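You operate a simulated robot arm through the tools that you are given. There is no shell and no other tool. Be economical: measure what you need, move in short steps, check, and stop when the job is done.

You are at the controls of a simulated two-armed robot. One attempt, no reset.

JOB
Hold the steel bowl on the top of the front bench steady with one hand, lift the felt block out of it with the other and set it down on the top of the front bench. Set down upright: felt block.

The check looks at the end state, three seconds after you hand in, the way a careful person would. Anything else that was tipped, shoved, dropped, spilled or broken makes it a failure.

ROBOT AND FRAMES
Two 7-joint arms with two-finger grippers on one trunk, on a base that drives. Base frame: it is fixed to the floor where the robot stands at the start and does not move with it; the origin is under the middle of the robot, x ahead of it, y to its left, z up; the surface under the hand at the start is at about z = 76. Units: cm, degrees, N and s.
The left shoulder is at the start at [5.1, 17.5, 117.7], the right one opposite. With the tool pointing down near the work surface each hand reaches from about 10 to 84 cm from the robot's upright axis, wherever it stands, measured 20 degrees to its own side. Places, roughly: top of the front bench [60, -40, 80]. Payload 2.94 kg a hand.
The TCP of each hand is the grasp point between the finger pads, 3 cm short of the fingertips. In the tool frame z runs along the fingers and y along their closing line. The gripper opens to 13.8 cm. The gripper's body begins 10.9 cm behind the TCP.
Orientation is that of the tool frame in the base frame, as a unit quaternion [x, y, z, w]. With the fingers straight down and closing along the base's y, the tool's x points along the base's -x, its y along +y and its z along -z.

CONTROLS
- The arms move only by the tool send_rows. It takes "left_series", "right_series" or both (then of equal length, played together; a hand with none holds still); each is one flat list of numbers, 6 for each row, row after row: the shift along the base's x, y, z in cm, then the turn, a rotation vector about the base's x, y, z in degrees. In form: [tx, ty, tz, rx, ry, rz, tx, ty, tz, rx, ry, rz, ...]. A call has 1 to 8 rows; each row shifts and turns the commanded pose from where the row before left it. "left_claw" and "right_claw" are, for a hand that has rows, the closure, from 0 (fully open) to 1 (shut), set as the call begins (left out, the last holds). A row lasts 0.2 s, in which the tool goes at most 5 cm and 8.6 degrees; a call with a longer step from one row to the next is refused whole, and so is a gripper value outside its range. A pose out of reach is approached as far as the arm can. The call stops where the force on the tool passes 40 N (or 10 N more than at its start, if that is more) or the arm is blocked; 0.2 s more then pass. Each finger halts on what it meets, pressing with about 28 N; the grip force reading is that of the motor and also rises with nothing between the fingers. The clock runs only during rows and for 0.2 s after the last one: add rows that do not move to give the fingers time. The reply holds the time, the measured pose of the TCP, the force on the tool along the base axes, the opening and the grip force, in the units named above and with some noise, with the torque about the TCP (base axes, N m) and any sound that the robot's microphone picked up, and new pictures: "views" is both (left out), scene, wrist or none (wrist: the cameras of the hands that moved).
- Cameras (640 x 400 px; columns grow to the right, rows downward): "scene" is now at [11.48, 2.35, 164.33]; the picture's right is [0.32, -0.95, -0.00], its down [-0.78, -0.26, -0.57] and it looks along [0.54, 0.18, -0.82] (base axes); focal length 284 px, centre (320, 200). "left" rides on the left gripper at [7.1, -1.9, -14.6] in its tool frame; the picture's right is [0.26, 0.96, 0.00], its down [-0.85, 0.23, -0.48] and it looks along [-0.46, 0.12, 0.88] (tool axes); focal length 280 px, centre (320, 200). "right" rides on the right gripper at [7.1, 1.9, -14.6] in its tool frame; the picture's right is [-0.26, 0.96, 0.00], its down [-0.85, -0.23, -0.48] and it looks along [-0.46, -0.12, 0.88] (tool axes); focal length 280 px, centre (320, 200). There is no depth. A picture from a camera that has moved, and an enlarged one, comes with that camera's place and axes in the base frame and with its lens.
- move_column(by): slides the trunk up (or, below 0, down) by that many cm; the arms and the scene camera ride with it, the base frame stays. It gives what a move gives, with no picture.
- roll_base(legs): drives the robot by 1 to 6 legs, each [ahead, turn to the left] in cm and degrees, along the robot's own axes; the way and the turn of a leg run together, so that a leg with both is an arc; at most 150 cm and 180 degrees a leg. The arms and the cameras ride along, it lands a little off, and it stops where it bumps. It gives what a move gives, and a new picture of the scene camera.
- pan_tilt(pan, tilt): turns the head with the scene camera to pan (to the left, within 120 degrees either way) and tilt (down, from -29 to 69), counted from straight ahead of the robot. It gives what a move gives, and a new picture of the scene camera.
- zoom(camera, box): a new picture of the part [left, top, right, bottom] of that camera's present view, enlarged. It takes no simulated time.
- finish_job(): hands the job in; it is judged then, once.

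Work in short steps. Places have to be worked out from the pictures, the camera data and where the tool is seen: move nearer, look again, correct. Check each grasp and each placing, and mend what went wrong. You have 120 turns and 260 pictures in all, those below and enlarged ones among them. Open the grippers and draw the arms clear of the work before you hand the job in, unless the task says otherwise; then end with one line.

The tools are called after "Request:" as a command line: name --argument value ..., lists and objects as JSON in quotes. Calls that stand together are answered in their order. send_rows: Moves the arms, as the interface text tells. Its arguments: {"type":"object","properties":{"left_series":{"type":"array"},"left_claw":{"type":"number"},"right_series":{"type":"array"},"right_claw":{"type":"number"},"views":{"type":"string","enum":["both","scene","wrist","none"]}},"required":[]} The other tools are called the same way: move_column (by) slides the trunk up or down; roll_base (legs) drives the base; pan_tilt (pan, tilt) turns the head that bears the scene camera; zoom (camera, box) takes an enlarged picture of a part of a camera's view; finish_job () hands the job in.

At the start:

```text
clock: 0.0
left_eef_pos: [56.0, 23.29, 109.62]
left_orientation: [0.0, 1.0, 0.0, 0.0]
left_contact_force: [0.8, -0.6, 0.7]
left_moment: [-0.02, -0.01, 0.02]
left_opening: 13.78
left_grip_force: 0.0
right_eef_pos: [40.39, -15.17, 104.19]
right_orientation: [0.0, 1.0, 0.0, 0.0]
right_contact_force: [0.0, 0.2, -0.3]
right_moment: [0.02, 0.02, 0.01]
right_opening: 13.81
right_grip_force: 0.0
trunk travel left (down, up): [-35.0, 38.4]
robot x, y, heading: [0.06, -0.08, -0.3]
head pan, tilt: [18.6, 55.4]
```

scene: 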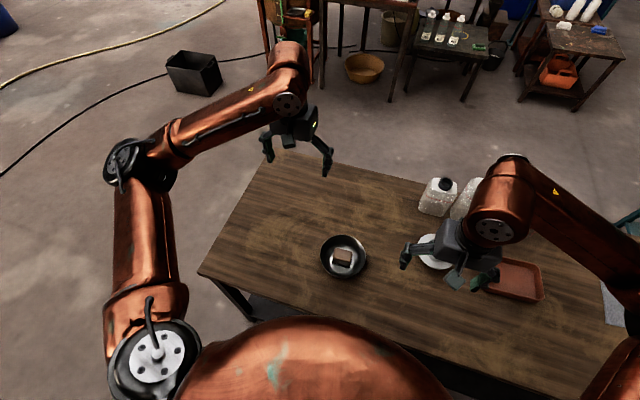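
right: 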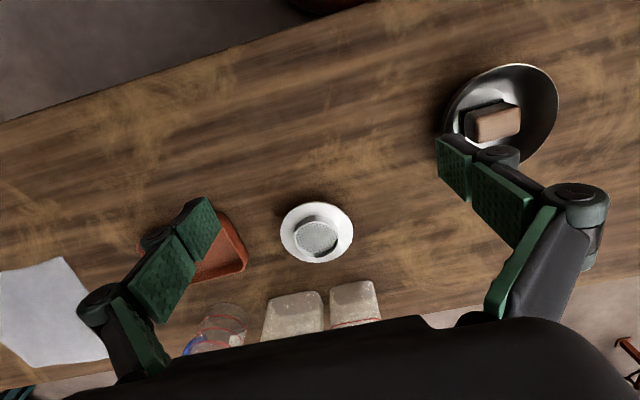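
left: 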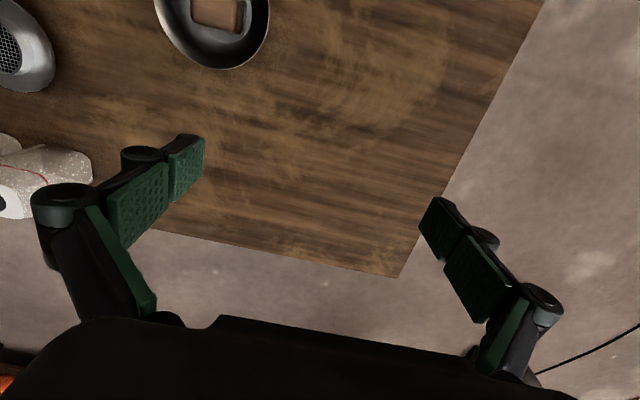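

The bowl with the block lies at roughly (49, 7) by the scene picture. I zoom in to measure its shape.

Request:
zoom --camera "scene" --box '[280, 210, 408, 290]'

Request:
zoom --camera "right" --box '[400, 40, 592, 160]'

```text
5.00 times, centred on (344, 250) of scene
camera zoom: at [11.48, 2.35, 164.33], right [0.32, -0.95, 0.0], down [-0.78, -0.26, -0.57], along [0.54, 0.18, -0.82], focal length 1418 px, centre (200, -50)
```

zoom: 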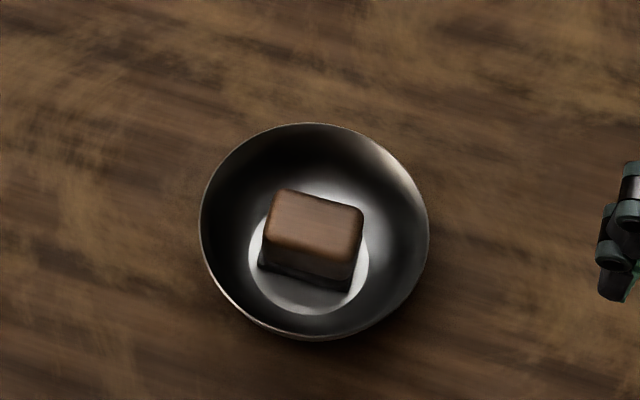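

```text
3.33 times, centred on (496, 100) of right
camera zoom: at [33.3, -13.31, 118.71], right [0.26, 0.96, 0.0], down [0.85, -0.23, 0.48], along [0.46, -0.12, -0.88], focal length 935 px, centre (-267, 533)
```

zoom: 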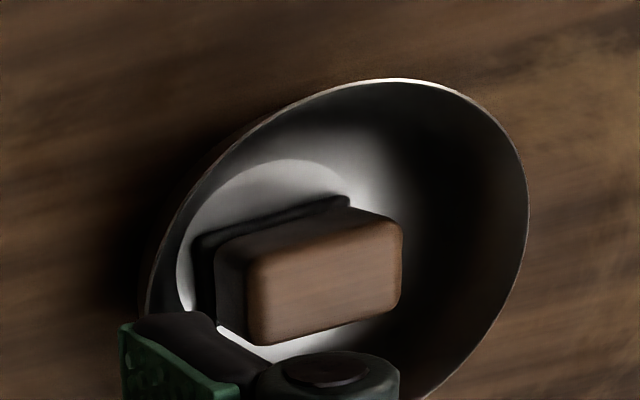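

The two views agree: rim about 14.5 cm across, centred near (48.4, 7.3) at z≈81.5. The block is about 5.7 x 3.5 cm with its top at z≈81 and its long side nearly along y. I bring the left hand in, tilted, towards the bowl's left rim, and turn the right hand so that it closes along x.

Request:
send_rows --left_series '[-0.95, -0.31, -2.2, -4.4, 0, 0, -0.95, -0.31, -2.2, -4.4, 0, 0, -0.95, -0.31, -2.2, -4.4, 0, 0, -0.95, -0.31, -2.2, -4.4, 0, 0, -0.95, -0.31, -2.2, -4.4, 0, 0, -0.95, -0.31, -2.2, -4.4, 0, 0, -0.95, -0.31, -2.2, -4.4, 0, 0, -0.95, -0.31, -2.2, -4.4, 0, 0]' --right_series '[0, 0, 0.5, 0, 0, 8.5, 0, 0, 0.5, 0, 0, 8.5, 0, 0, 0.5, 0, 0, 8.5, 0, 0, 0.5, 0, 0, 8.5, 0, 0, 0.5, 0, 0, 8.5, 0, 0, 0.5, 0, 0, 8.5, 0, 0, 0.5, 0, 0, 8.5, 0, 0, 0.5, 0, 0, 8.5]' --left_claw 0.7 --right_claw 0.45

```text
clock: 1.8
left_eef_pos: [48.43, 20.82, 92.32]
left_orientation: [0.0, 0.953, -0.304, 0.0]
left_contact_force: [0.1, 0.0, -0.9]
left_moment: [-0.03, 0.0, 0.02]
left_opening: 4.16
left_grip_force: 0.0
right_eef_pos: [40.44, -15.3, 108.31]
right_orientation: [-0.56, 0.828, 0.0, -0.001]
right_contact_force: [0.1, 0.2, -0.9]
right_moment: [0.02, -0.02, 0.01]
right_opening: 7.59
right_grip_force: 0.1
trunk travel left (down, up): [-35.0, 38.4]
robot x, y, heading: [-0.38, 0.28, 0.1]
head pan, tilt: [18.6, 55.4]
camera scene: at [11.45, 2.44, 164.33], right [0.32, -0.95, 0.0], down [-0.78, -0.26, -0.57], along [0.54, 0.18, -0.82], focal length 284 px, centre (320, 200)
camera right: at [36.0, -21.11, 122.77], right [-0.8, 0.6, 0.0], down [0.53, 0.7, 0.48], along [0.29, 0.38, -0.88], focal length 280 px, centre (320, 200)
camera left: at [41.26, 27.72, 105.2], right [-0.26, 0.79, -0.56], down [0.85, 0.46, 0.26], along [0.46, -0.41, -0.79], focal length 280 px, centre (320, 200)
```

scene: 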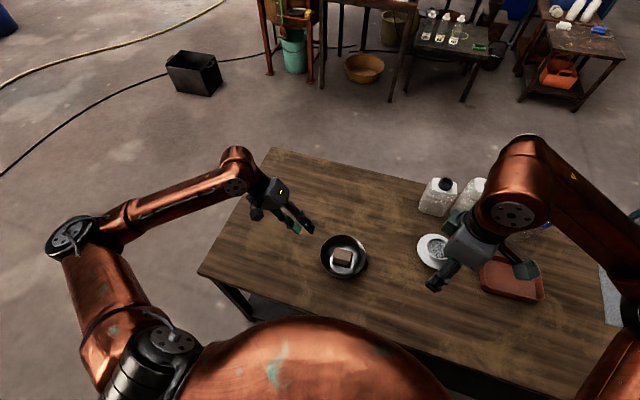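
right: 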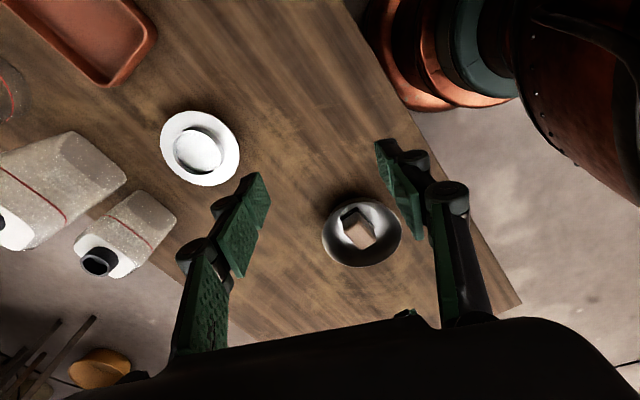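
left: 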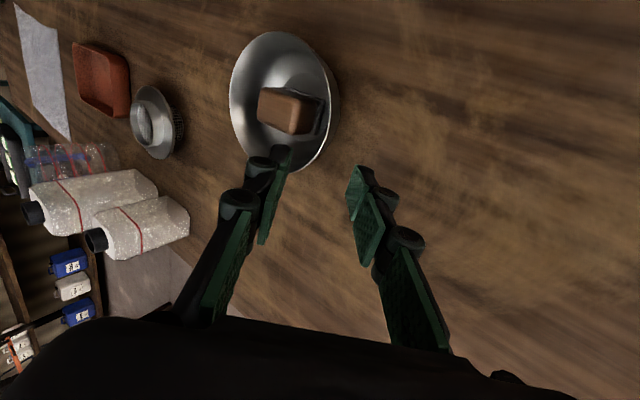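

Both arms moved as planned. I zoom in on the bowl from the left camera to refine the rim height and place.

Request:
zoom --camera "left" --box '[200, 20, 392, 140]'

Request:
zoom --camera "right" --box '[280, 180, 440, 280]'

```text
3.33 times, centred on (296, 80) of left
camera zoom: at [41.26, 27.72, 105.2], right [-0.26, 0.79, -0.56], down [0.85, 0.46, 0.26], along [0.46, -0.41, -0.79], focal length 935 px, centre (400, 600)
```

zoom: 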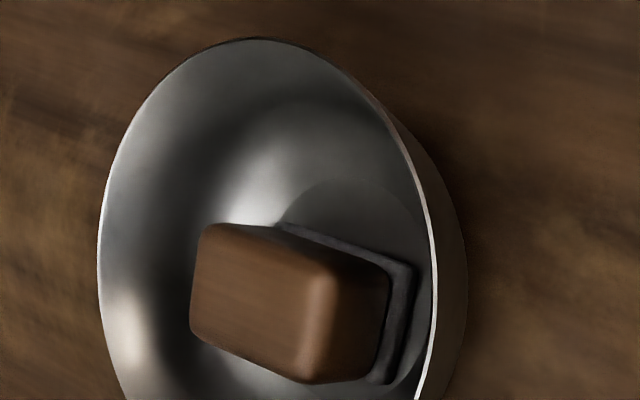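

```text
4.00 times, centred on (360, 230) of right
camera zoom: at [36.0, -21.11, 122.77], right [-0.8, 0.6, 0.0], down [0.53, 0.7, 0.48], along [0.29, 0.38, -0.88], focal length 1122 px, centre (160, 80)
```

zoom: 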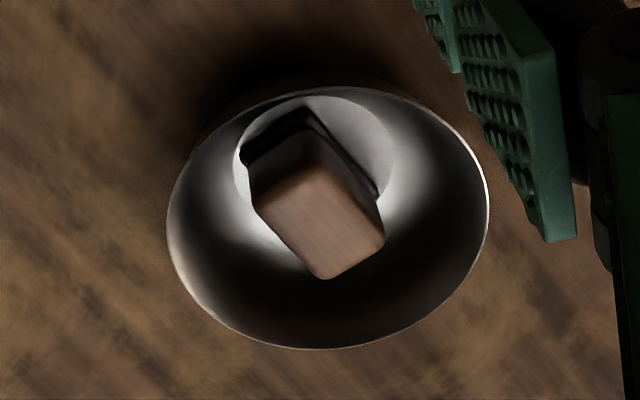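

Rim top is about z 82, and the near-left rim point about (48.2, 14.1). I slide the left hand down its own axis to 4 cm short, and finish the right hand's turn while moving it closer.

Request:
send_rows --left_series '[-0.06, -0.92, -1.53, 0, 0, 0, -0.06, -0.92, -1.53, 0, 0, 0, -0.06, -0.92, -1.53, 0, 0, 0, -0.06, -0.92, -1.53, 0, 0, 0]' --right_series '[1.5, 2, -1, 0, 0, 6.8, 1.5, 2, -1, 0, 0, 6.8, 1.5, 2, -1, 0, 0, 6.8, 1.5, 2, -1, 0, 0, 6.8]'

```text
clock: 2.8
left_eef_pos: [47.97, 17.13, 85.98]
left_orientation: [0.001, 0.953, -0.302, 0.001]
left_contact_force: [-0.2, 0.1, -0.2]
left_moment: [0.0, -0.01, 0.06]
left_opening: 4.13
left_grip_force: 0.1
right_eef_pos: [33.03, -6.79, 108.98]
right_orientation: [0.735, -0.678, 0.003, -0.001]
right_contact_force: [-0.6, 0.9, 0.5]
right_moment: [0.04, -0.01, -0.04]
right_opening: 7.6
right_grip_force: 0.0
right hand out of reach, approached as far as the arm can: row 1, 2, 3, 4
trunk travel left (down, up): [-35.0, 38.4]
robot x, y, heading: [-0.38, 0.45, -0.1]
head pan, tilt: [18.6, 55.4]
camera scene: at [11.32, 2.36, 164.36], right [0.32, -0.95, 0.0], down [-0.78, -0.26, -0.57], along [0.54, 0.18, -0.82], focal length 284 px, centre (320, 200)
camera right: at [31.59, -13.97, 123.53], right [-0.98, 0.18, -0.01], down [0.16, 0.87, 0.48], along [0.09, 0.47, -0.88], focal length 280 px, centre (320, 200)
camera left: at [40.9, 24.0, 98.99], right [-0.26, 0.79, -0.56], down [0.85, 0.46, 0.26], along [0.46, -0.4, -0.79], focal length 280 px, centre (320, 200)
```

scene: 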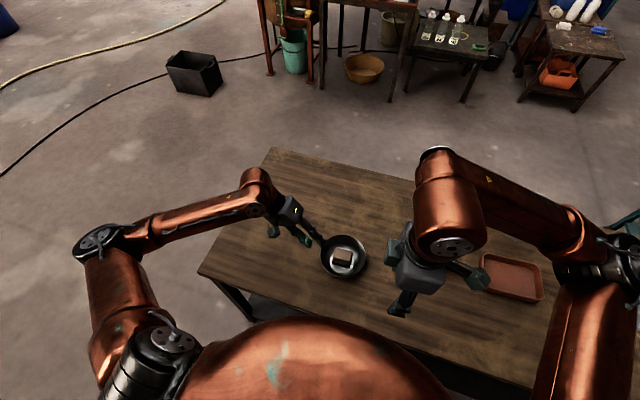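
right: 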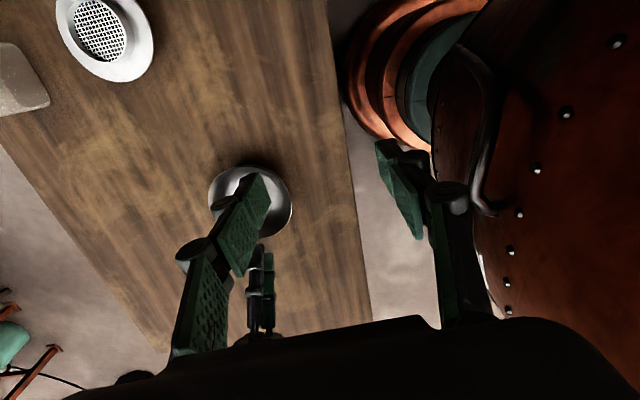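
left: 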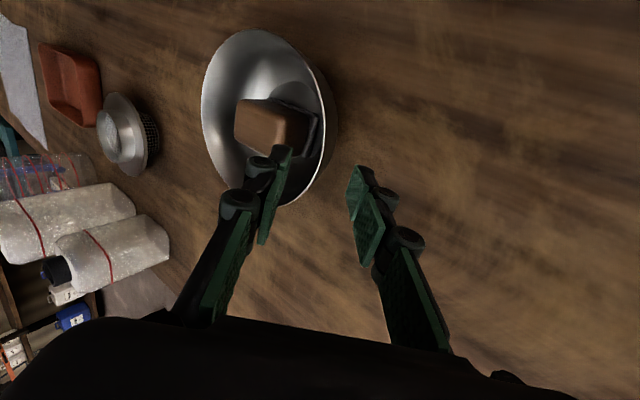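

The left hand lines up well with the rim. The right hand ran to a wrist limit at that yaw. The limit should ease as the arm swings further left, so I carry on toward the bowl, staying high.

Request:
send_rows --right_series '[0, 2, -0.5, 0, 0, -1.5, 0, 2, -0.5, 0, 0, -1.5, 0.5, 2, -0.5, 0, 0, 0, 0.5, 2, -0.5, 0, 0, 0, 0, 0, 0, 0, 0, 0]'

```text
clock: 4.0
left_eef_pos: [48.05, 17.01, 85.94]
left_orientation: [0.001, 0.953, -0.303, 0.0]
left_contact_force: [-0.8, -0.2, 0.2]
left_moment: [-0.01, -0.02, 0.01]
left_opening: 4.14
left_grip_force: 0.0
right_eef_pos: [34.39, 1.2, 106.96]
right_orientation: [0.721, -0.693, 0.0, -0.001]
right_contact_force: [-0.6, -0.2, 0.7]
right_moment: [0.0, -0.01, 0.01]
right_opening: 7.61
right_grip_force: 0.0
trunk travel left (down, up): [-35.0, 38.4]
robot x, y, heading: [-0.13, 0.07, -0.1]
head pan, tilt: [18.6, 55.4]
camera scene: at [11.45, 2.35, 164.33], right [0.32, -0.95, 0.0], down [-0.78, -0.26, -0.57], along [0.54, 0.18, -0.82], focal length 284 px, centre (320, 200)
camera right: at [32.7, -5.95, 121.43], right [-0.97, 0.23, 0.0], down [0.2, 0.86, 0.48], along [0.11, 0.46, -0.88], focal length 280 px, centre (320, 200)
```

scene: 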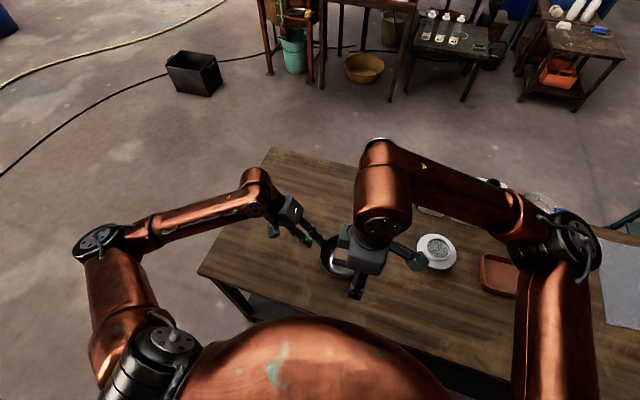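
right: 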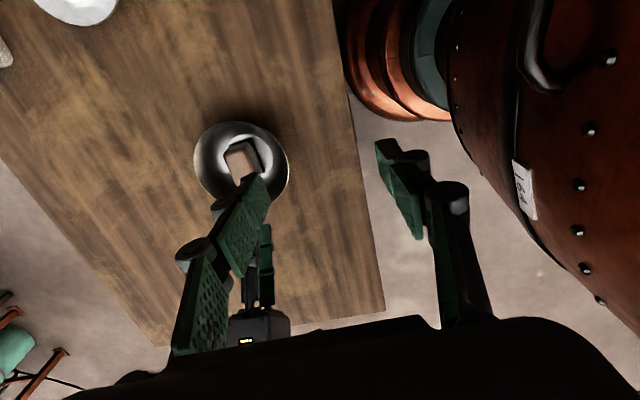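

It's reachable again (the command starts from the real pose). Now I go out in x at this height, in small steps.

Request:
send_rows --right_series '[2, 0.3, -0.8, 0, 0, 0, 2, 0.3, -0.8, 0, 0, 0, 2, 0.3, -0.8, 0, 0, 0, 2, 0.3, -0.8, 0, 0, 0, 2, 0.3, -0.8, 0, 0, 0, 2, 0.3, -0.8, 0, 0, 0]'

```text
clock: 5.4
left_eef_pos: [48.04, 17.03, 85.82]
left_orientation: [0.0, 0.953, -0.302, 0.0]
left_contact_force: [-0.1, 0.6, -0.4]
left_moment: [0.0, 0.02, 0.0]
left_opening: 4.15
left_grip_force: 0.1
right_eef_pos: [35.37, 1.36, 106.42]
right_orientation: [0.72, -0.694, 0.0, 0.0]
right_contact_force: [-0.4, -0.2, 0.4]
right_moment: [0.0, -0.01, -0.02]
right_opening: 7.58
right_grip_force: 0.1
right hand out of reach, approached as far as the arm can: row 1, 2, 3, 4, 5, 6
trunk travel left (down, up): [-35.0, 38.4]
robot x, y, heading: [-0.15, 0.22, -0.1]
head pan, tilt: [18.6, 55.4]
camera scene: at [11.47, 2.39, 164.33], right [0.32, -0.95, 0.0], down [-0.78, -0.26, -0.57], along [0.54, 0.18, -0.82], focal length 284 px, centre (320, 200)
camera right: at [33.71, -5.75, 121.03], right [-0.97, 0.23, 0.0], down [0.2, 0.86, 0.48], along [0.11, 0.46, -0.88], focal length 280 px, centre (320, 200)
```

scene: 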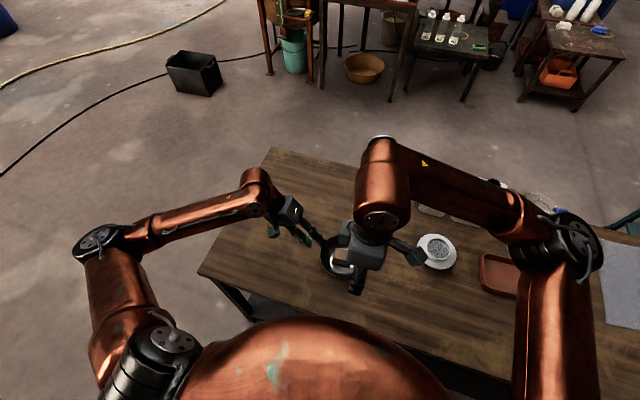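
right: 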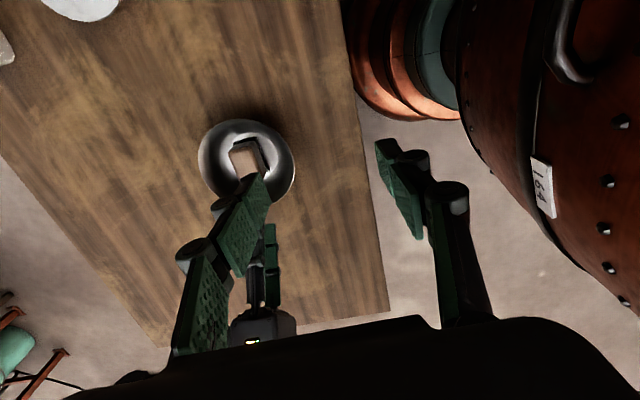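

The yaw limit binds at this reach. Turning the robot about 28° to the left puts the bowl on the right arm's comfortable side and cuts the yaw needed. First I lift the left hand clear.

Request:
send_rows --left_series '[0, 1.6, 2.4, 0, 0, 0, 0, 1.6, 2.4, 0, 0, 0, 0, 1.6, 2.4, 0, 0, 0, 0, 0, 4, 0, 0, 0, 0, 0, 4, 0, 0, 0, 0, 0, 4, 0, 0, 0]' --views "none"

Request:
roll_base --legs '[[0, 28]]'

```text
clock: 6.8
left_eef_pos: [48.06, 21.7, 105.08]
left_orientation: [0.0, 0.953, -0.303, -0.001]
left_contact_force: [0.1, 0.3, 0.2]
left_moment: [0.02, 0.02, 0.01]
left_opening: 4.14
left_grip_force: 0.1
right_eef_pos: [35.34, 1.38, 106.51]
right_orientation: [0.721, -0.693, 0.0, 0.0]
right_contact_force: [-0.7, -0.5, 0.0]
right_moment: [0.0, -0.05, 0.02]
right_opening: 7.6
right_grip_force: 0.1
trunk travel left (down, up): [-35.0, 38.4]
robot x, y, heading: [-0.13, 0.11, 0.1]
head pan, tilt: [18.6, 55.4]
```

```text
clock: 8.6
left_eef_pos: [32.3, 41.71, 104.89]
left_orientation: [-0.232, 0.925, -0.293, 0.073]
left_contact_force: [-0.4, 0.2, 0.6]
left_moment: [-0.02, 0.01, 0.01]
left_opening: 4.18
left_grip_force: 0.0
right_eef_pos: [30.51, 17.95, 106.52]
right_orientation: [0.867, -0.498, 0.0, 0.001]
right_contact_force: [-0.2, 0.4, -0.1]
right_moment: [-0.02, -0.03, 0.01]
right_opening: 7.59
right_grip_force: 0.1
trunk travel left (down, up): [-35.0, 38.4]
robot x, y, heading: [0.34, -0.36, 28.0]
head pan, tilt: [18.6, 55.4]
camera scene: at [8.98, 7.58, 164.33], right [0.73, -0.69, 0.0], down [-0.57, -0.6, -0.57], along [0.39, 0.41, -0.82], focal length 284 px, centre (320, 200)
```

scene: 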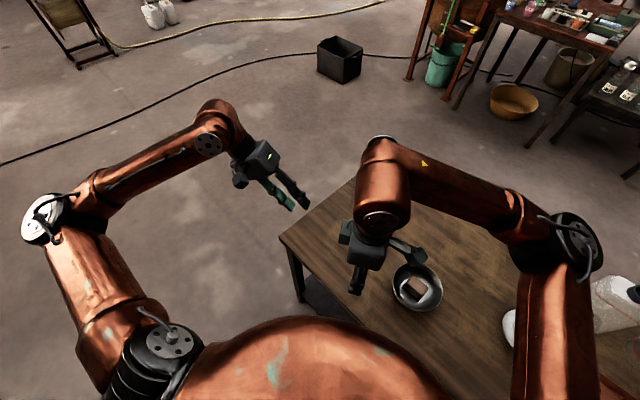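

The turn went as intended. I aim the head at the bowl and bring both hands back toward their pre-grasp poses, undoing the 28° turn.

Request:
pan_tilt --pan -18 --tilt 58

Request:
send_rows --left_series '[1.96, -2.5, 0, 0, 0, -3.5, 1.96, -2.5, 0, 0, 0, -3.5, 1.96, -2.5, 0, 0, 0, -3.5, 1.96, -2.5, 0, 0, 0, -3.5, 1.96, -2.5, 0, 0, 0, -3.5, 1.96, -2.5, 0, 0, 0, -3.5, 1.96, -2.5, 0, 0, 0, -3.5, 1.96, -2.5, 0, 0, 0, -3.5]' --right_series '[2.25, -1.35, -0.8, 0, 0, -3.1, 2.25, -1.35, -0.8, 0, 0, -3.1, 2.25, -1.35, -0.8, 0, 0, -3.1, 2.25, -1.35, -0.8, 0, 0, -3.1, 2.25, -1.35, -0.8, 0, 0, -3.1, 2.25, -1.35, -0.8, 0, 0, -3.1, 2.25, -1.35, -0.8, 0, 0, -3.1, 2.25, -1.35, -0.8, 0, 0, -3.1]'

```text
clock: 9.6
left_eef_pos: [32.21, 41.75, 105.09]
left_orientation: [-0.232, 0.924, -0.294, 0.073]
left_contact_force: [0.1, -0.4, 0.1]
left_moment: [-0.01, -0.01, -0.01]
left_opening: 4.14
left_grip_force: 0.0
right_eef_pos: [30.54, 17.74, 106.52]
right_orientation: [0.867, -0.498, 0.0, 0.0]
right_contact_force: [0.3, 0.0, -0.1]
right_moment: [0.02, 0.02, -0.01]
right_opening: 7.62
right_grip_force: 0.1
trunk travel left (down, up): [-35.0, 38.4]
robot x, y, heading: [-0.14, 0.07, 27.9]
head pan, tilt: [-18.0, 58.0]
camera scene: at [10.89, 3.54, 164.02], right [0.17, -0.98, 0.0], down [-0.83, -0.15, -0.53], along [0.52, 0.09, -0.85], focal length 284 px, centre (320, 200)
```

scene: 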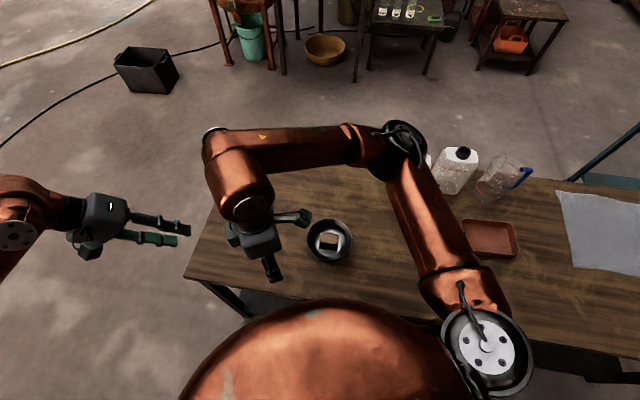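

```text
clock: 11.4
left_eef_pos: [48.09, 21.6, 104.97]
left_orientation: [-0.001, 0.954, -0.301, -0.001]
left_contact_force: [0.6, -0.7, 0.2]
left_moment: [0.03, 0.04, -0.05]
left_opening: 4.16
left_grip_force: 0.1
right_eef_pos: [44.52, 12.81, 102.06]
right_orientation: [0.743, -0.669, -0.001, 0.001]
right_contact_force: [0.8, -0.3, 0.2]
right_moment: [0.08, 0.03, 0.0]
right_opening: 7.6
right_grip_force: 0.0
right hand out of reach, approached as far as the arm can: row 3, 5, 7, 8
trunk travel left (down, up): [-35.0, 38.4]
robot x, y, heading: [0.23, 0.35, 28.0]
head pan, tilt: [-18.0, 58.0]
camera scene: at [11.14, 3.28, 164.0], right [0.17, -0.98, 0.0], down [-0.84, -0.15, -0.53], along [0.52, 0.09, -0.85], focal length 284 px, centre (320, 200)
camera right: at [43.41, 5.56, 116.48], right [-0.99, 0.16, 0.0], down [0.14, 0.87, 0.48], along [0.07, 0.47, -0.88], focal length 280 px, centre (320, 200)
camera left: at [40.97, 28.47, 118.02], right [-0.26, 0.79, -0.55], down [0.85, 0.46, 0.26], along [0.46, -0.4, -0.79], focal length 280 px, centre (320, 200)
```

scene: 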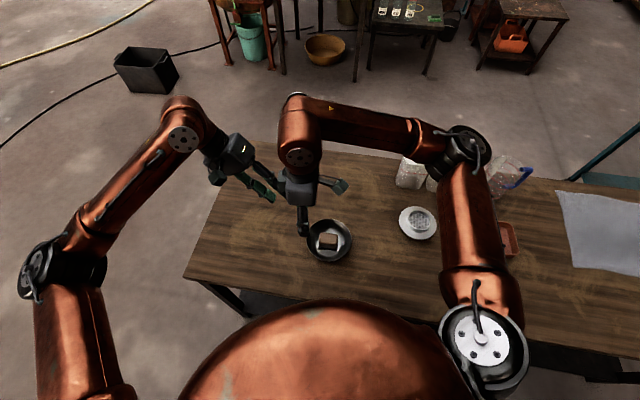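
right: 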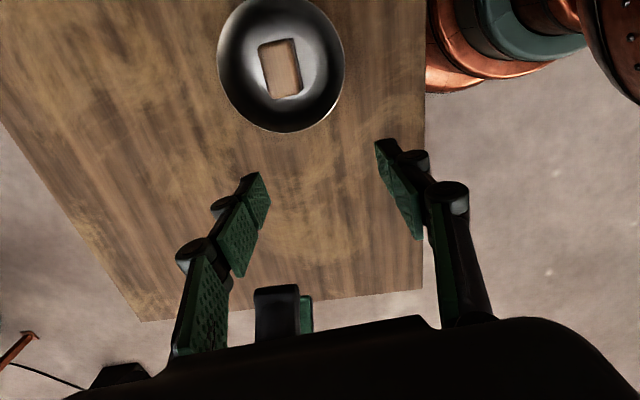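
left: 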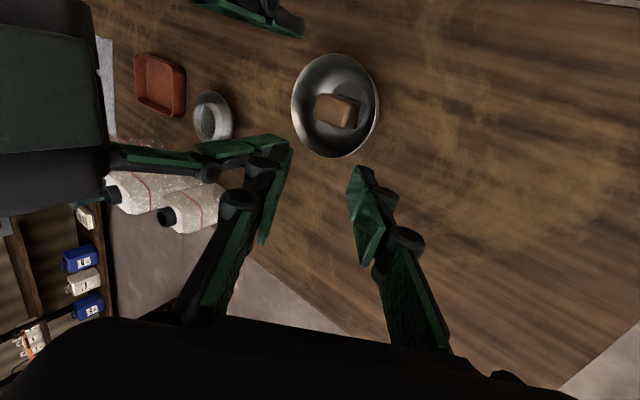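

Nearly there; the right hand stands at (44.5, 12.8) with yaw 96°. This view puts the block centre near (48.1, 7.1), turned about 2°, and the left rim at y≈14. I shift the right hand to over the block.

Request:
send_rows --right_series '[0, -1.9, -0.7, 0, 0, -1, 0.6, -1.9, -0.7, 0, 0, -1, 1, -1.9, -0.7, 0, 0, -1, 1, 0, 0, 0, 0, 0, 1, 0, 0, 0, 0, 0]'

```text
clock: 12.6
left_eef_pos: [47.85, 21.64, 104.97]
left_orientation: [0.0, 0.953, -0.302, 0.0]
left_contact_force: [-1.1, 0.3, 0.5]
left_moment: [-0.02, 0.04, -0.01]
left_opening: 4.16
left_grip_force: 0.0
right_eef_pos: [45.41, 8.12, 100.08]
right_orientation: [0.725, -0.689, 0.0, 0.0]
right_contact_force: [0.0, -0.3, 0.2]
right_moment: [-0.01, 0.01, 0.0]
right_opening: 7.59
right_grip_force: 0.1
right hand out of reach, approached as far as the arm can: row 3, 4, 5
trunk travel left (down, up): [-35.0, 38.4]
robot x, y, heading: [-0.14, -0.11, 27.9]
head pan, tilt: [-18.0, 58.0]
camera scene: at [10.94, 3.47, 164.01], right [0.17, -0.98, 0.0], down [-0.84, -0.15, -0.53], along [0.52, 0.09, -0.85], focal length 284 px, centre (320, 200)
camera right: at [43.86, 0.99, 114.65], right [-0.98, 0.21, 0.0], down [0.19, 0.86, 0.48], along [0.1, 0.46, -0.88], focal length 280 px, centre (320, 200)
```

scene: 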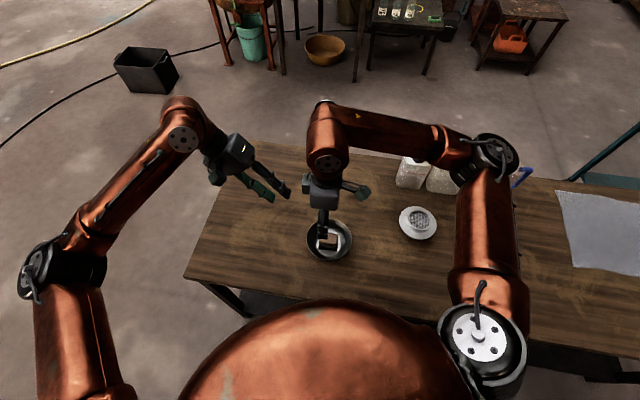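
right: 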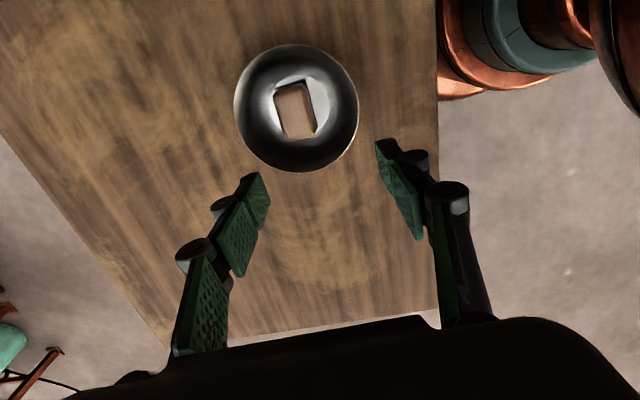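

Just 3 cm short at the limit. I turn the robot a further 13° left for margin; both hands are high and clear.

Request:
roll_base --legs '[[0, 13]]'

Request:
pan_tilt --pan -31 --tilt 58

```text
clock: 13.8
left_eef_pos: [41.65, 32.04, 104.98]
left_orientation: [-0.109, 0.947, -0.3, 0.034]
left_contact_force: [-0.8, 0.0, -1.2]
left_moment: [-0.05, 0.0, 0.01]
left_opening: 4.12
left_grip_force: 0.0
right_eef_pos: [42.47, 18.19, 100.11]
right_orientation: [0.798, -0.602, 0.001, 0.001]
right_contact_force: [0.3, -0.4, 0.8]
right_moment: [0.01, -0.06, 0.01]
right_opening: 7.57
right_grip_force: 0.1
trunk travel left (down, up): [-35.0, 38.4]
robot x, y, heading: [-0.18, -0.27, 41.1]
head pan, tilt: [-18.0, 58.0]
camera scene: at [9.82, 5.93, 164.02], right [0.39, -0.92, 0.0], down [-0.78, -0.33, -0.53], along [0.49, 0.21, -0.85], focal length 284 px, centre (320, 200)
```

scene: 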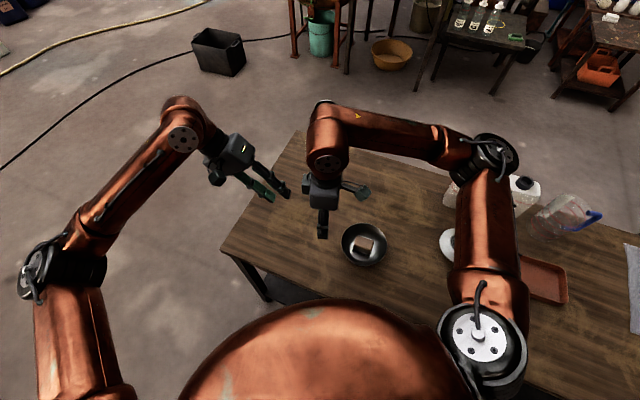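

```text
clock: 14.6
left_eef_pos: [41.77, 31.93, 104.95]
left_orientation: [-0.108, 0.947, -0.3, 0.034]
left_contact_force: [0.1, 0.0, 0.4]
left_moment: [-0.01, 0.01, 0.0]
left_opening: 4.12
left_grip_force: 0.1
right_eef_pos: [42.51, 18.17, 100.26]
right_orientation: [0.798, -0.603, 0.0, -0.001]
right_contact_force: [-1.0, 0.2, 0.3]
right_moment: [0.0, -0.02, 0.01]
right_opening: 7.59
right_grip_force: 0.1
trunk travel left (down, up): [-35.0, 38.4]
robot x, y, heading: [-0.0, 0.07, 41.1]
head pan, tilt: [-31.0, 58.0]
camera scene: at [10.33, 4.35, 164.02], right [0.17, -0.98, 0.0], down [-0.84, -0.15, -0.53], along [0.52, 0.09, -0.85], focal length 284 px, centre (320, 200)
```

scene: 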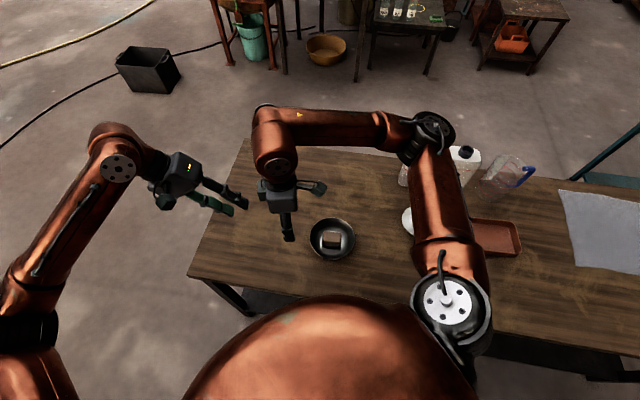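

I bring both hands back over the bowl, undoing the extra turn.

Request:
send_rows --left_series '[1.05, -1.72, -0.5, 0, 0, -2.17, 1.05, -1.72, -0.5, 0, 0, -2.17, 1.05, -1.72, -0.5, 0, 0, -2.17, 1.05, -1.72, -0.5, 0, 0, -2.17, 1.05, -1.72, -0.5, 0, 0, -2.17, 1.05, -1.72, -0.5, 0, 0, -2.17]' --right_series '[0.95, -1.85, -0.37, 0, 0, -2.2, 0.95, -1.85, -0.37, 0, 0, -2.2, 0.95, -1.85, -0.37, 0, 0, -2.2, 0.95, -1.85, -0.37, 0, 0, -2.2, 0.95, -1.85, -0.37, 0, 0, -2.2, 0.95, -1.85, -0.37, 0, 0, -2.2]'

```text
clock: 16.0
left_eef_pos: [48.32, 21.35, 101.96]
left_orientation: [-0.001, 0.953, -0.302, 0.0]
left_contact_force: [0.6, 0.0, 0.0]
left_moment: [0.04, 0.06, -0.03]
left_opening: 4.11
left_grip_force: 0.1
right_eef_pos: [48.08, 6.58, 98.27]
right_orientation: [0.72, -0.694, -0.002, 0.001]
right_contact_force: [0.5, -0.3, -0.7]
right_moment: [0.05, 0.02, -0.01]
right_opening: 7.57
right_grip_force: 0.1
right hand out of reach, approached as far as the arm can: row 6
trunk travel left (down, up): [-35.0, 38.4]
robot x, y, heading: [-0.14, 0.13, 41.2]
head pan, tilt: [-31.0, 58.0]
camera scene: at [10.53, 4.12, 164.01], right [0.17, -0.98, 0.0], down [-0.84, -0.15, -0.53], along [0.52, 0.09, -0.85], focal length 284 px, centre (320, 200)
camera right: at [46.47, -0.64, 112.72], right [-0.97, 0.23, 0.0], down [0.2, 0.86, 0.48], along [0.1, 0.47, -0.88], focal length 280 px, centre (320, 200)
camera left: at [41.2, 28.29, 115.02], right [-0.26, 0.79, -0.55], down [0.85, 0.46, 0.25], along [0.46, -0.4, -0.79], focal length 280 px, centre (320, 200)
```

scene: 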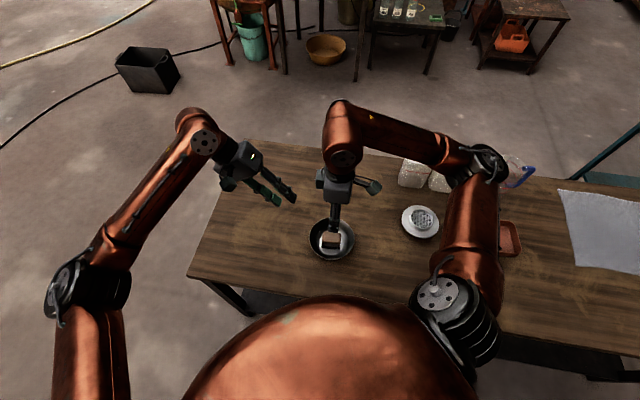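
right: 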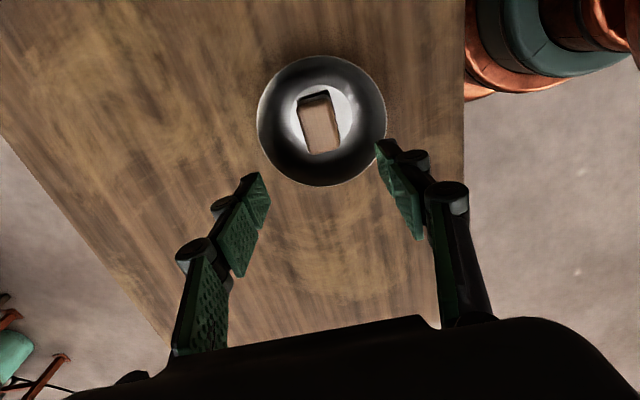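
left: 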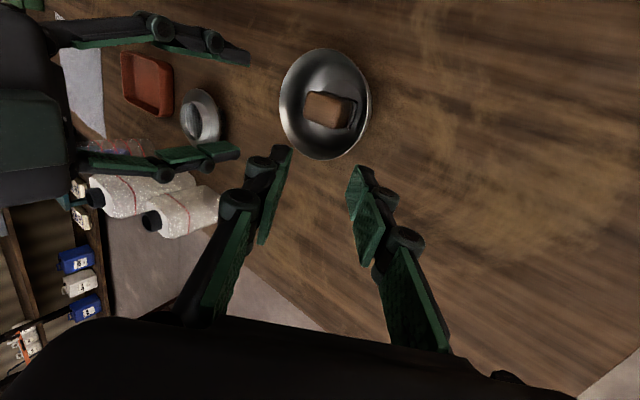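

Right hand is now over the block at yaw 92°. I bring the left hand down to 3 cm short of the rim grip.

Request:
send_rows --left_series '[0, -0.95, -3.3, 0, 0, 0, 0, -0.95, -3.3, 0, 0, 0, 0, -0.95, -3.3, 0, 0, 0, 0, -0.95, -3.3, 0, 0, 0, 0, -0.95, -3.3, 0, 0, 0]' --left_claw 0.74

Request:
zoom --camera "left" --box '[180, 20, 420, 170]'

Request:
zoom --camera "right" --box '[230, 40, 422, 160]'

```text
clock: 17.2
left_eef_pos: [48.15, 16.87, 85.63]
left_orientation: [-0.001, 0.953, -0.302, 0.0]
left_contact_force: [0.5, -0.4, 0.3]
left_moment: [0.01, 0.02, -0.02]
left_opening: 3.59
left_grip_force: 0.1
right_eef_pos: [48.03, 6.64, 98.15]
right_orientation: [0.721, -0.693, -0.002, 0.001]
right_contact_force: [0.1, 0.0, -0.7]
right_moment: [-0.03, 0.01, 0.0]
right_opening: 7.59
right_grip_force: 0.2
trunk travel left (down, up): [-35.0, 38.4]
robot x, y, heading: [0.1, -0.04, 40.9]
head pan, tilt: [-31.0, 58.0]
camera scene: at [10.39, 4.32, 164.01], right [0.17, -0.98, 0.0], down [-0.84, -0.15, -0.53], along [0.52, 0.09, -0.85], focal length 284 px, centre (320, 200)
camera left: at [40.98, 23.68, 98.62], right [-0.26, 0.79, -0.56], down [0.85, 0.46, 0.26], along [0.46, -0.4, -0.79], focal length 280 px, centre (320, 200)
```

scene: 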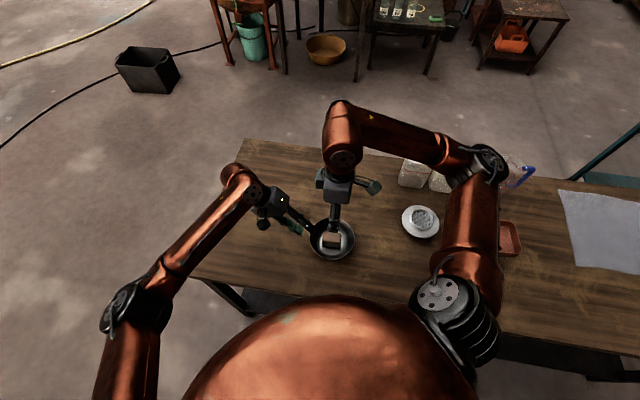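
left: 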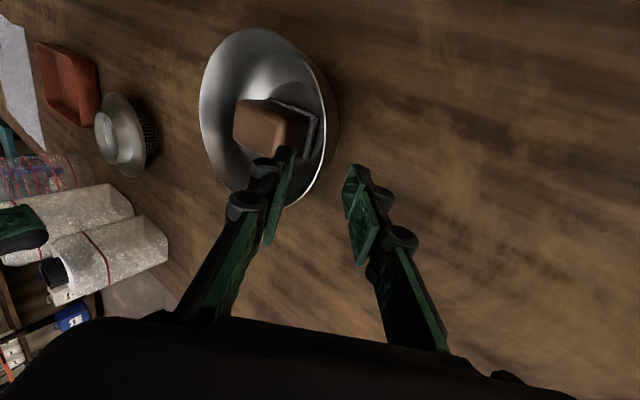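

```text
2.67 times, centred on (300, 95) of left
camera zoom: at [40.98, 23.68, 98.62], right [-0.26, 0.79, -0.56], down [0.85, 0.46, 0.26], along [0.46, -0.4, -0.79], focal length 748 px, centre (373, 480)
```

zoom: 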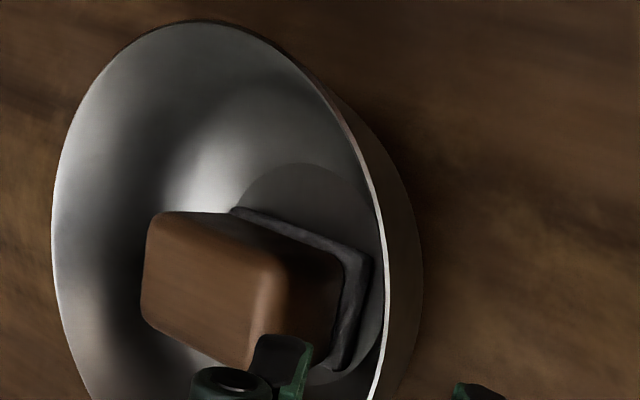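

```text
3.33 times, centred on (326, 100) of right
camera zoom: at [46.36, -0.48, 112.75], right [-0.97, 0.22, 0.0], down [0.2, 0.86, 0.48], along [0.1, 0.46, -0.88], focal length 935 px, centre (300, 533)
```

zoom: 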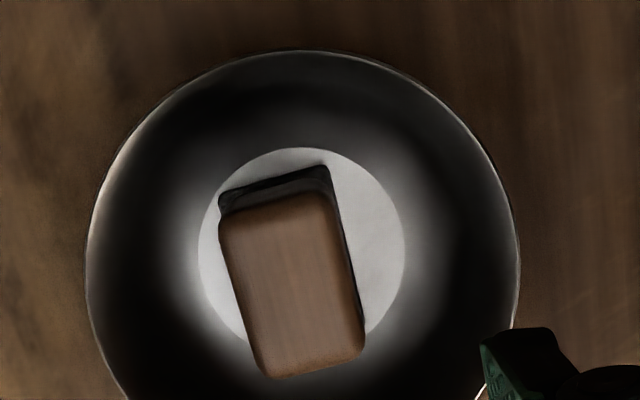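

Projecting the left tool axis, the rim sits right in the middle of the jaws about 4.6 cm ahead. I narrow to about 2.5 cm opening and slide 3.3 cm along the tool axis over the rim.

Request:
send_rows --left_series '[0, 0, 0, 0, 0, 0, 0, 0, 0, 0, 0, 0, 0, -0.63, -0.9, 0, 0, 0, 0, -0.63, -0.9, 0, 0, 0, 0, -0.63, -0.9, 0, 0, 0]' --left_claw 0.82

Request:
zoom --camera "left" --box '[200, 80, 420, 218]'

Request:
zoom --camera "right" --box '[230, 40, 422, 220]'

```text
clock: 18.4
left_eef_pos: [47.92, 15.05, 82.8]
left_orientation: [0.0, 0.953, -0.302, -0.001]
left_contact_force: [0.2, -0.2, 0.6]
left_moment: [0.04, -0.03, -0.01]
left_opening: 2.46
left_grip_force: 0.0
right_eef_pos: [47.85, 6.68, 98.29]
right_orientation: [0.72, -0.694, -0.002, 0.001]
right_contact_force: [-0.4, -0.6, -0.1]
right_moment: [-0.01, 0.02, 0.0]
right_opening: 7.59
right_grip_force: 0.1
trunk travel left (down, up): [-35.0, 38.4]
robot x, y, heading: [-0.02, -0.33, 40.9]
head pan, tilt: [-31.0, 58.0]
camera scene: at [10.36, 4.31, 164.02], right [0.17, -0.98, 0.0], down [-0.84, -0.15, -0.53], along [0.52, 0.09, -0.85], focal length 284 px, centre (320, 200)
camera left: at [40.9, 21.88, 95.91], right [-0.26, 0.79, -0.56], down [0.85, 0.46, 0.26], along [0.46, -0.4, -0.79], focal length 280 px, centre (320, 200)
```

scene: 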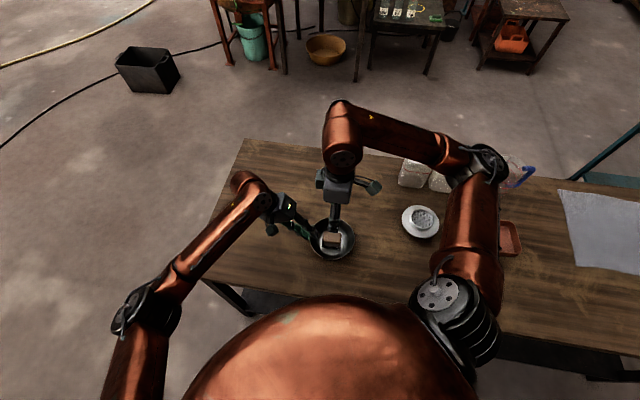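
left: 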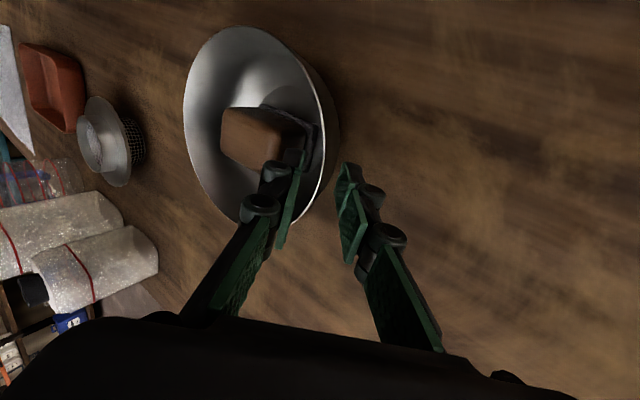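

```text
2.90 times, centred on (310, 149) of left
camera zoom: at [40.9, 21.88, 95.91], right [-0.26, 0.79, -0.56], down [0.85, 0.46, 0.26], along [0.46, -0.4, -0.79], focal length 813 px, centre (349, 348)
```

zoom: 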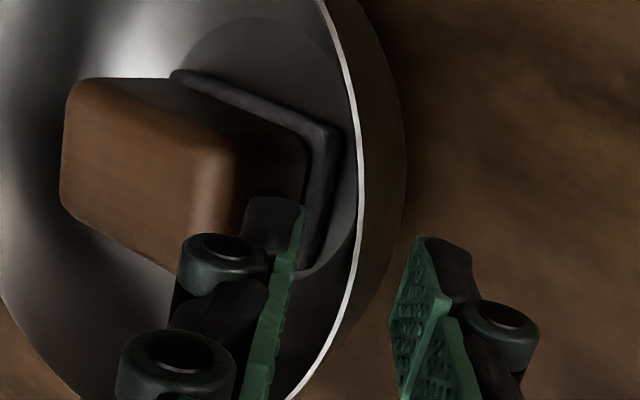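

```text
2.22 times, centred on (326, 130) of right
camera zoom: at [46.34, -0.49, 112.77], right [-0.97, 0.22, 0.0], down [0.2, 0.86, 0.48], along [0.1, 0.46, -0.88], focal length 623 px, centre (307, 356)
```

zoom: 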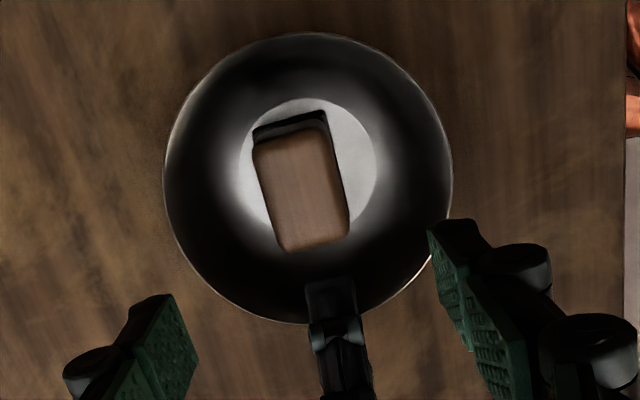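

The rim lies between the pads, centred. I close gradually, watching for any bowl movement.

Request:
send_rows --left_series '[0, 0, 0, 0, 0, 0, 0, 0, 0, 0, 0, 0, 0, 0, 0, 0, 0, 0]' --left_claw 0.95 --views "wrist"

Request:
zoom --camera "right" --box '[230, 40, 422, 220]'

```text
clock: 19.2
left_eef_pos: [47.9, 14.9, 82.85]
left_orientation: [-0.001, 0.953, -0.302, 0.0]
left_contact_force: [0.3, -1.2, 1.2]
left_moment: [-0.04, 0.0, -0.03]
left_opening: 0.77
left_grip_force: 1.2
right_eef_pos: [47.91, 6.63, 98.15]
right_orientation: [0.721, -0.693, -0.002, 0.0]
right_contact_force: [-0.2, 0.2, -0.7]
right_moment: [-0.02, -0.03, -0.02]
right_opening: 7.59
right_grip_force: 0.1
trunk travel left (down, up): [-35.0, 38.4]
robot x, y, heading: [-0.11, 0.23, 40.9]
head pan, tilt: [-31.0, 58.0]
camera left: at [40.9, 21.87, 95.95], right [-0.26, 0.79, -0.56], down [0.85, 0.46, 0.26], along [0.46, -0.4, -0.79], focal length 280 px, centre (320, 200)
```

left: 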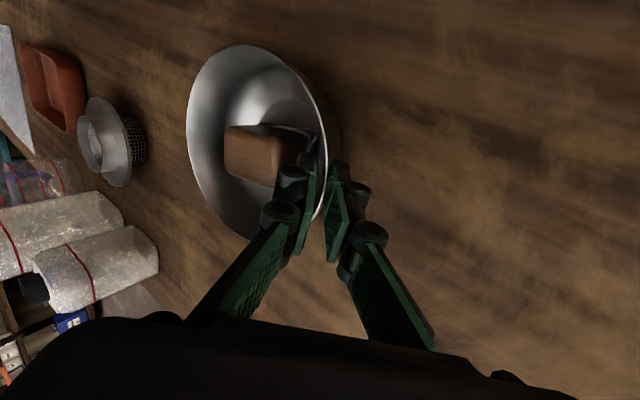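

```text
2.22 times, centred on (326, 130) of right
camera zoom: at [46.33, -0.49, 112.77], right [-0.97, 0.22, 0.0], down [0.2, 0.86, 0.48], along [0.1, 0.46, -0.88], focal length 623 px, centre (307, 356)
```

zoom: 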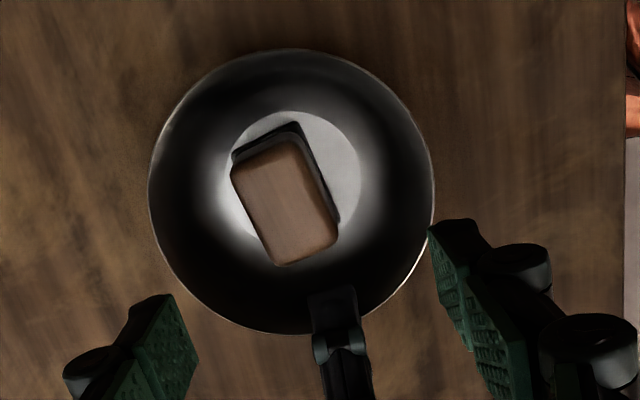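

Contact: jaw opening 0.77 cm; the bowl shifted about 0.8 cm and turned slightly as the pads found it. I tighten a little more for a steady hold.

Request:
send_rows --left_series '[0, 0, 0, 0, 0, 0, 0, 0, 0, 0, 0, 0]' --left_claw 0.975 --views "wrist"

Request:
zoom --camera "right" --box '[230, 40, 422, 220]'

```text
clock: 19.8
left_eef_pos: [47.89, 15.01, 82.83]
left_orientation: [-0.001, 0.953, -0.302, 0.0]
left_contact_force: [0.2, 0.2, -3.1]
left_moment: [0.21, 0.01, -0.01]
left_opening: 0.6
left_grip_force: 28.0
right_eef_pos: [48.01, 6.68, 98.37]
right_orientation: [0.72, -0.694, -0.001, 0.0]
right_contact_force: [1.1, -0.5, 1.1]
right_moment: [-0.03, 0.01, 0.0]
right_opening: 7.6
right_grip_force: 0.0
trunk travel left (down, up): [-35.0, 38.4]
robot x, y, heading: [0.08, -0.01, 41.2]
head pan, tilt: [-31.0, 58.0]
camera left: at [40.9, 21.92, 95.9], right [-0.26, 0.79, -0.56], down [0.85, 0.46, 0.26], along [0.46, -0.4, -0.79], focal length 280 px, centre (320, 200)
```

left: 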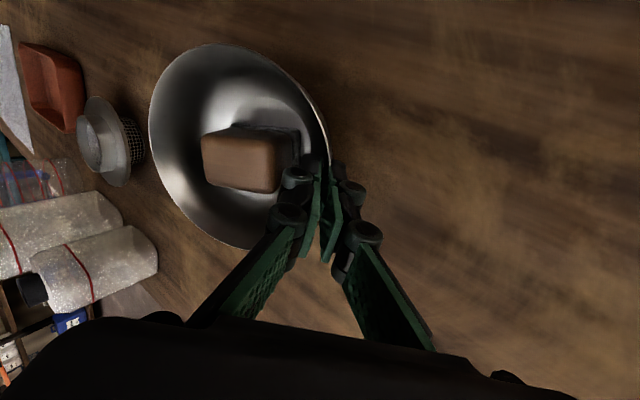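

```text
2.22 times, centred on (326, 130) of right
camera zoom: at [46.34, -0.48, 112.76], right [-0.97, 0.22, 0.0], down [0.2, 0.86, 0.48], along [0.1, 0.46, -0.88], focal length 623 px, centre (307, 356)
```

zoom: 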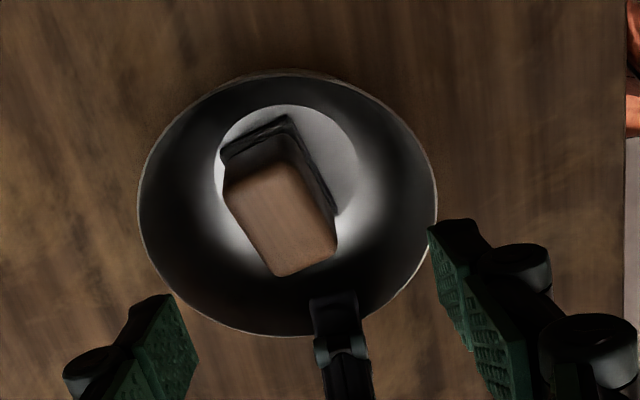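

The firm pinch levered the bowl up, because the wall is steeper than my pads. I ease off at once to let it sit flat again.

Request:
send_rows --left_series '[0, 0, 0, 0, 0, 0, 0, 0, 0, 0, 0, 0, 0, 0, 0, 0, 0, 0]' --left_claw 0.925 --views "wrist"

Request:
zoom --camera "right" --box '[230, 40, 422, 220]'

```text
clock: 20.6
left_eef_pos: [47.92, 14.99, 83.04]
left_orientation: [0.0, 0.953, -0.303, 0.0]
left_contact_force: [0.7, -0.3, 1.0]
left_moment: [-0.04, 0.0, -0.01]
left_opening: 1.13
left_grip_force: 1.0
right_eef_pos: [48.06, 6.75, 98.35]
right_orientation: [0.72, -0.694, -0.001, 0.0]
right_contact_force: [-0.2, -0.3, -0.3]
right_moment: [-0.02, -0.03, 0.02]
right_opening: 7.58
right_grip_force: 0.1
trunk travel left (down, up): [-35.0, 38.4]
robot x, y, heading: [0.28, -0.01, 41.1]
head pan, tilt: [-31.0, 58.0]
camera left: at [40.89, 21.89, 95.94], right [-0.26, 0.79, -0.56], down [0.85, 0.46, 0.26], along [0.46, -0.4, -0.79], focal length 280 px, centre (320, 200)
```

left: 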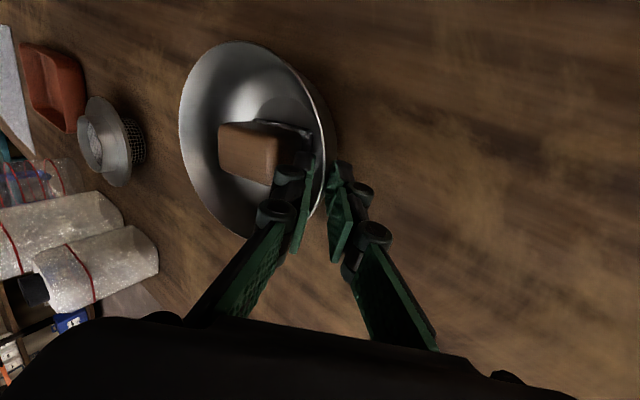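

```text
2.22 times, centred on (326, 130) of right
camera zoom: at [46.33, -0.49, 112.77], right [-0.97, 0.22, 0.0], down [0.2, 0.86, 0.48], along [0.1, 0.46, -0.88], focal length 623 px, centre (307, 356)
```

zoom: 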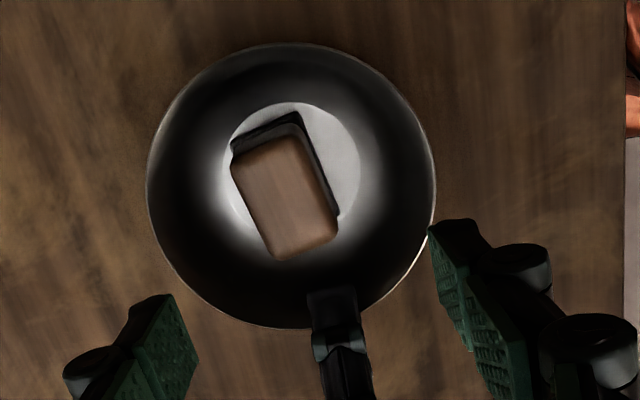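

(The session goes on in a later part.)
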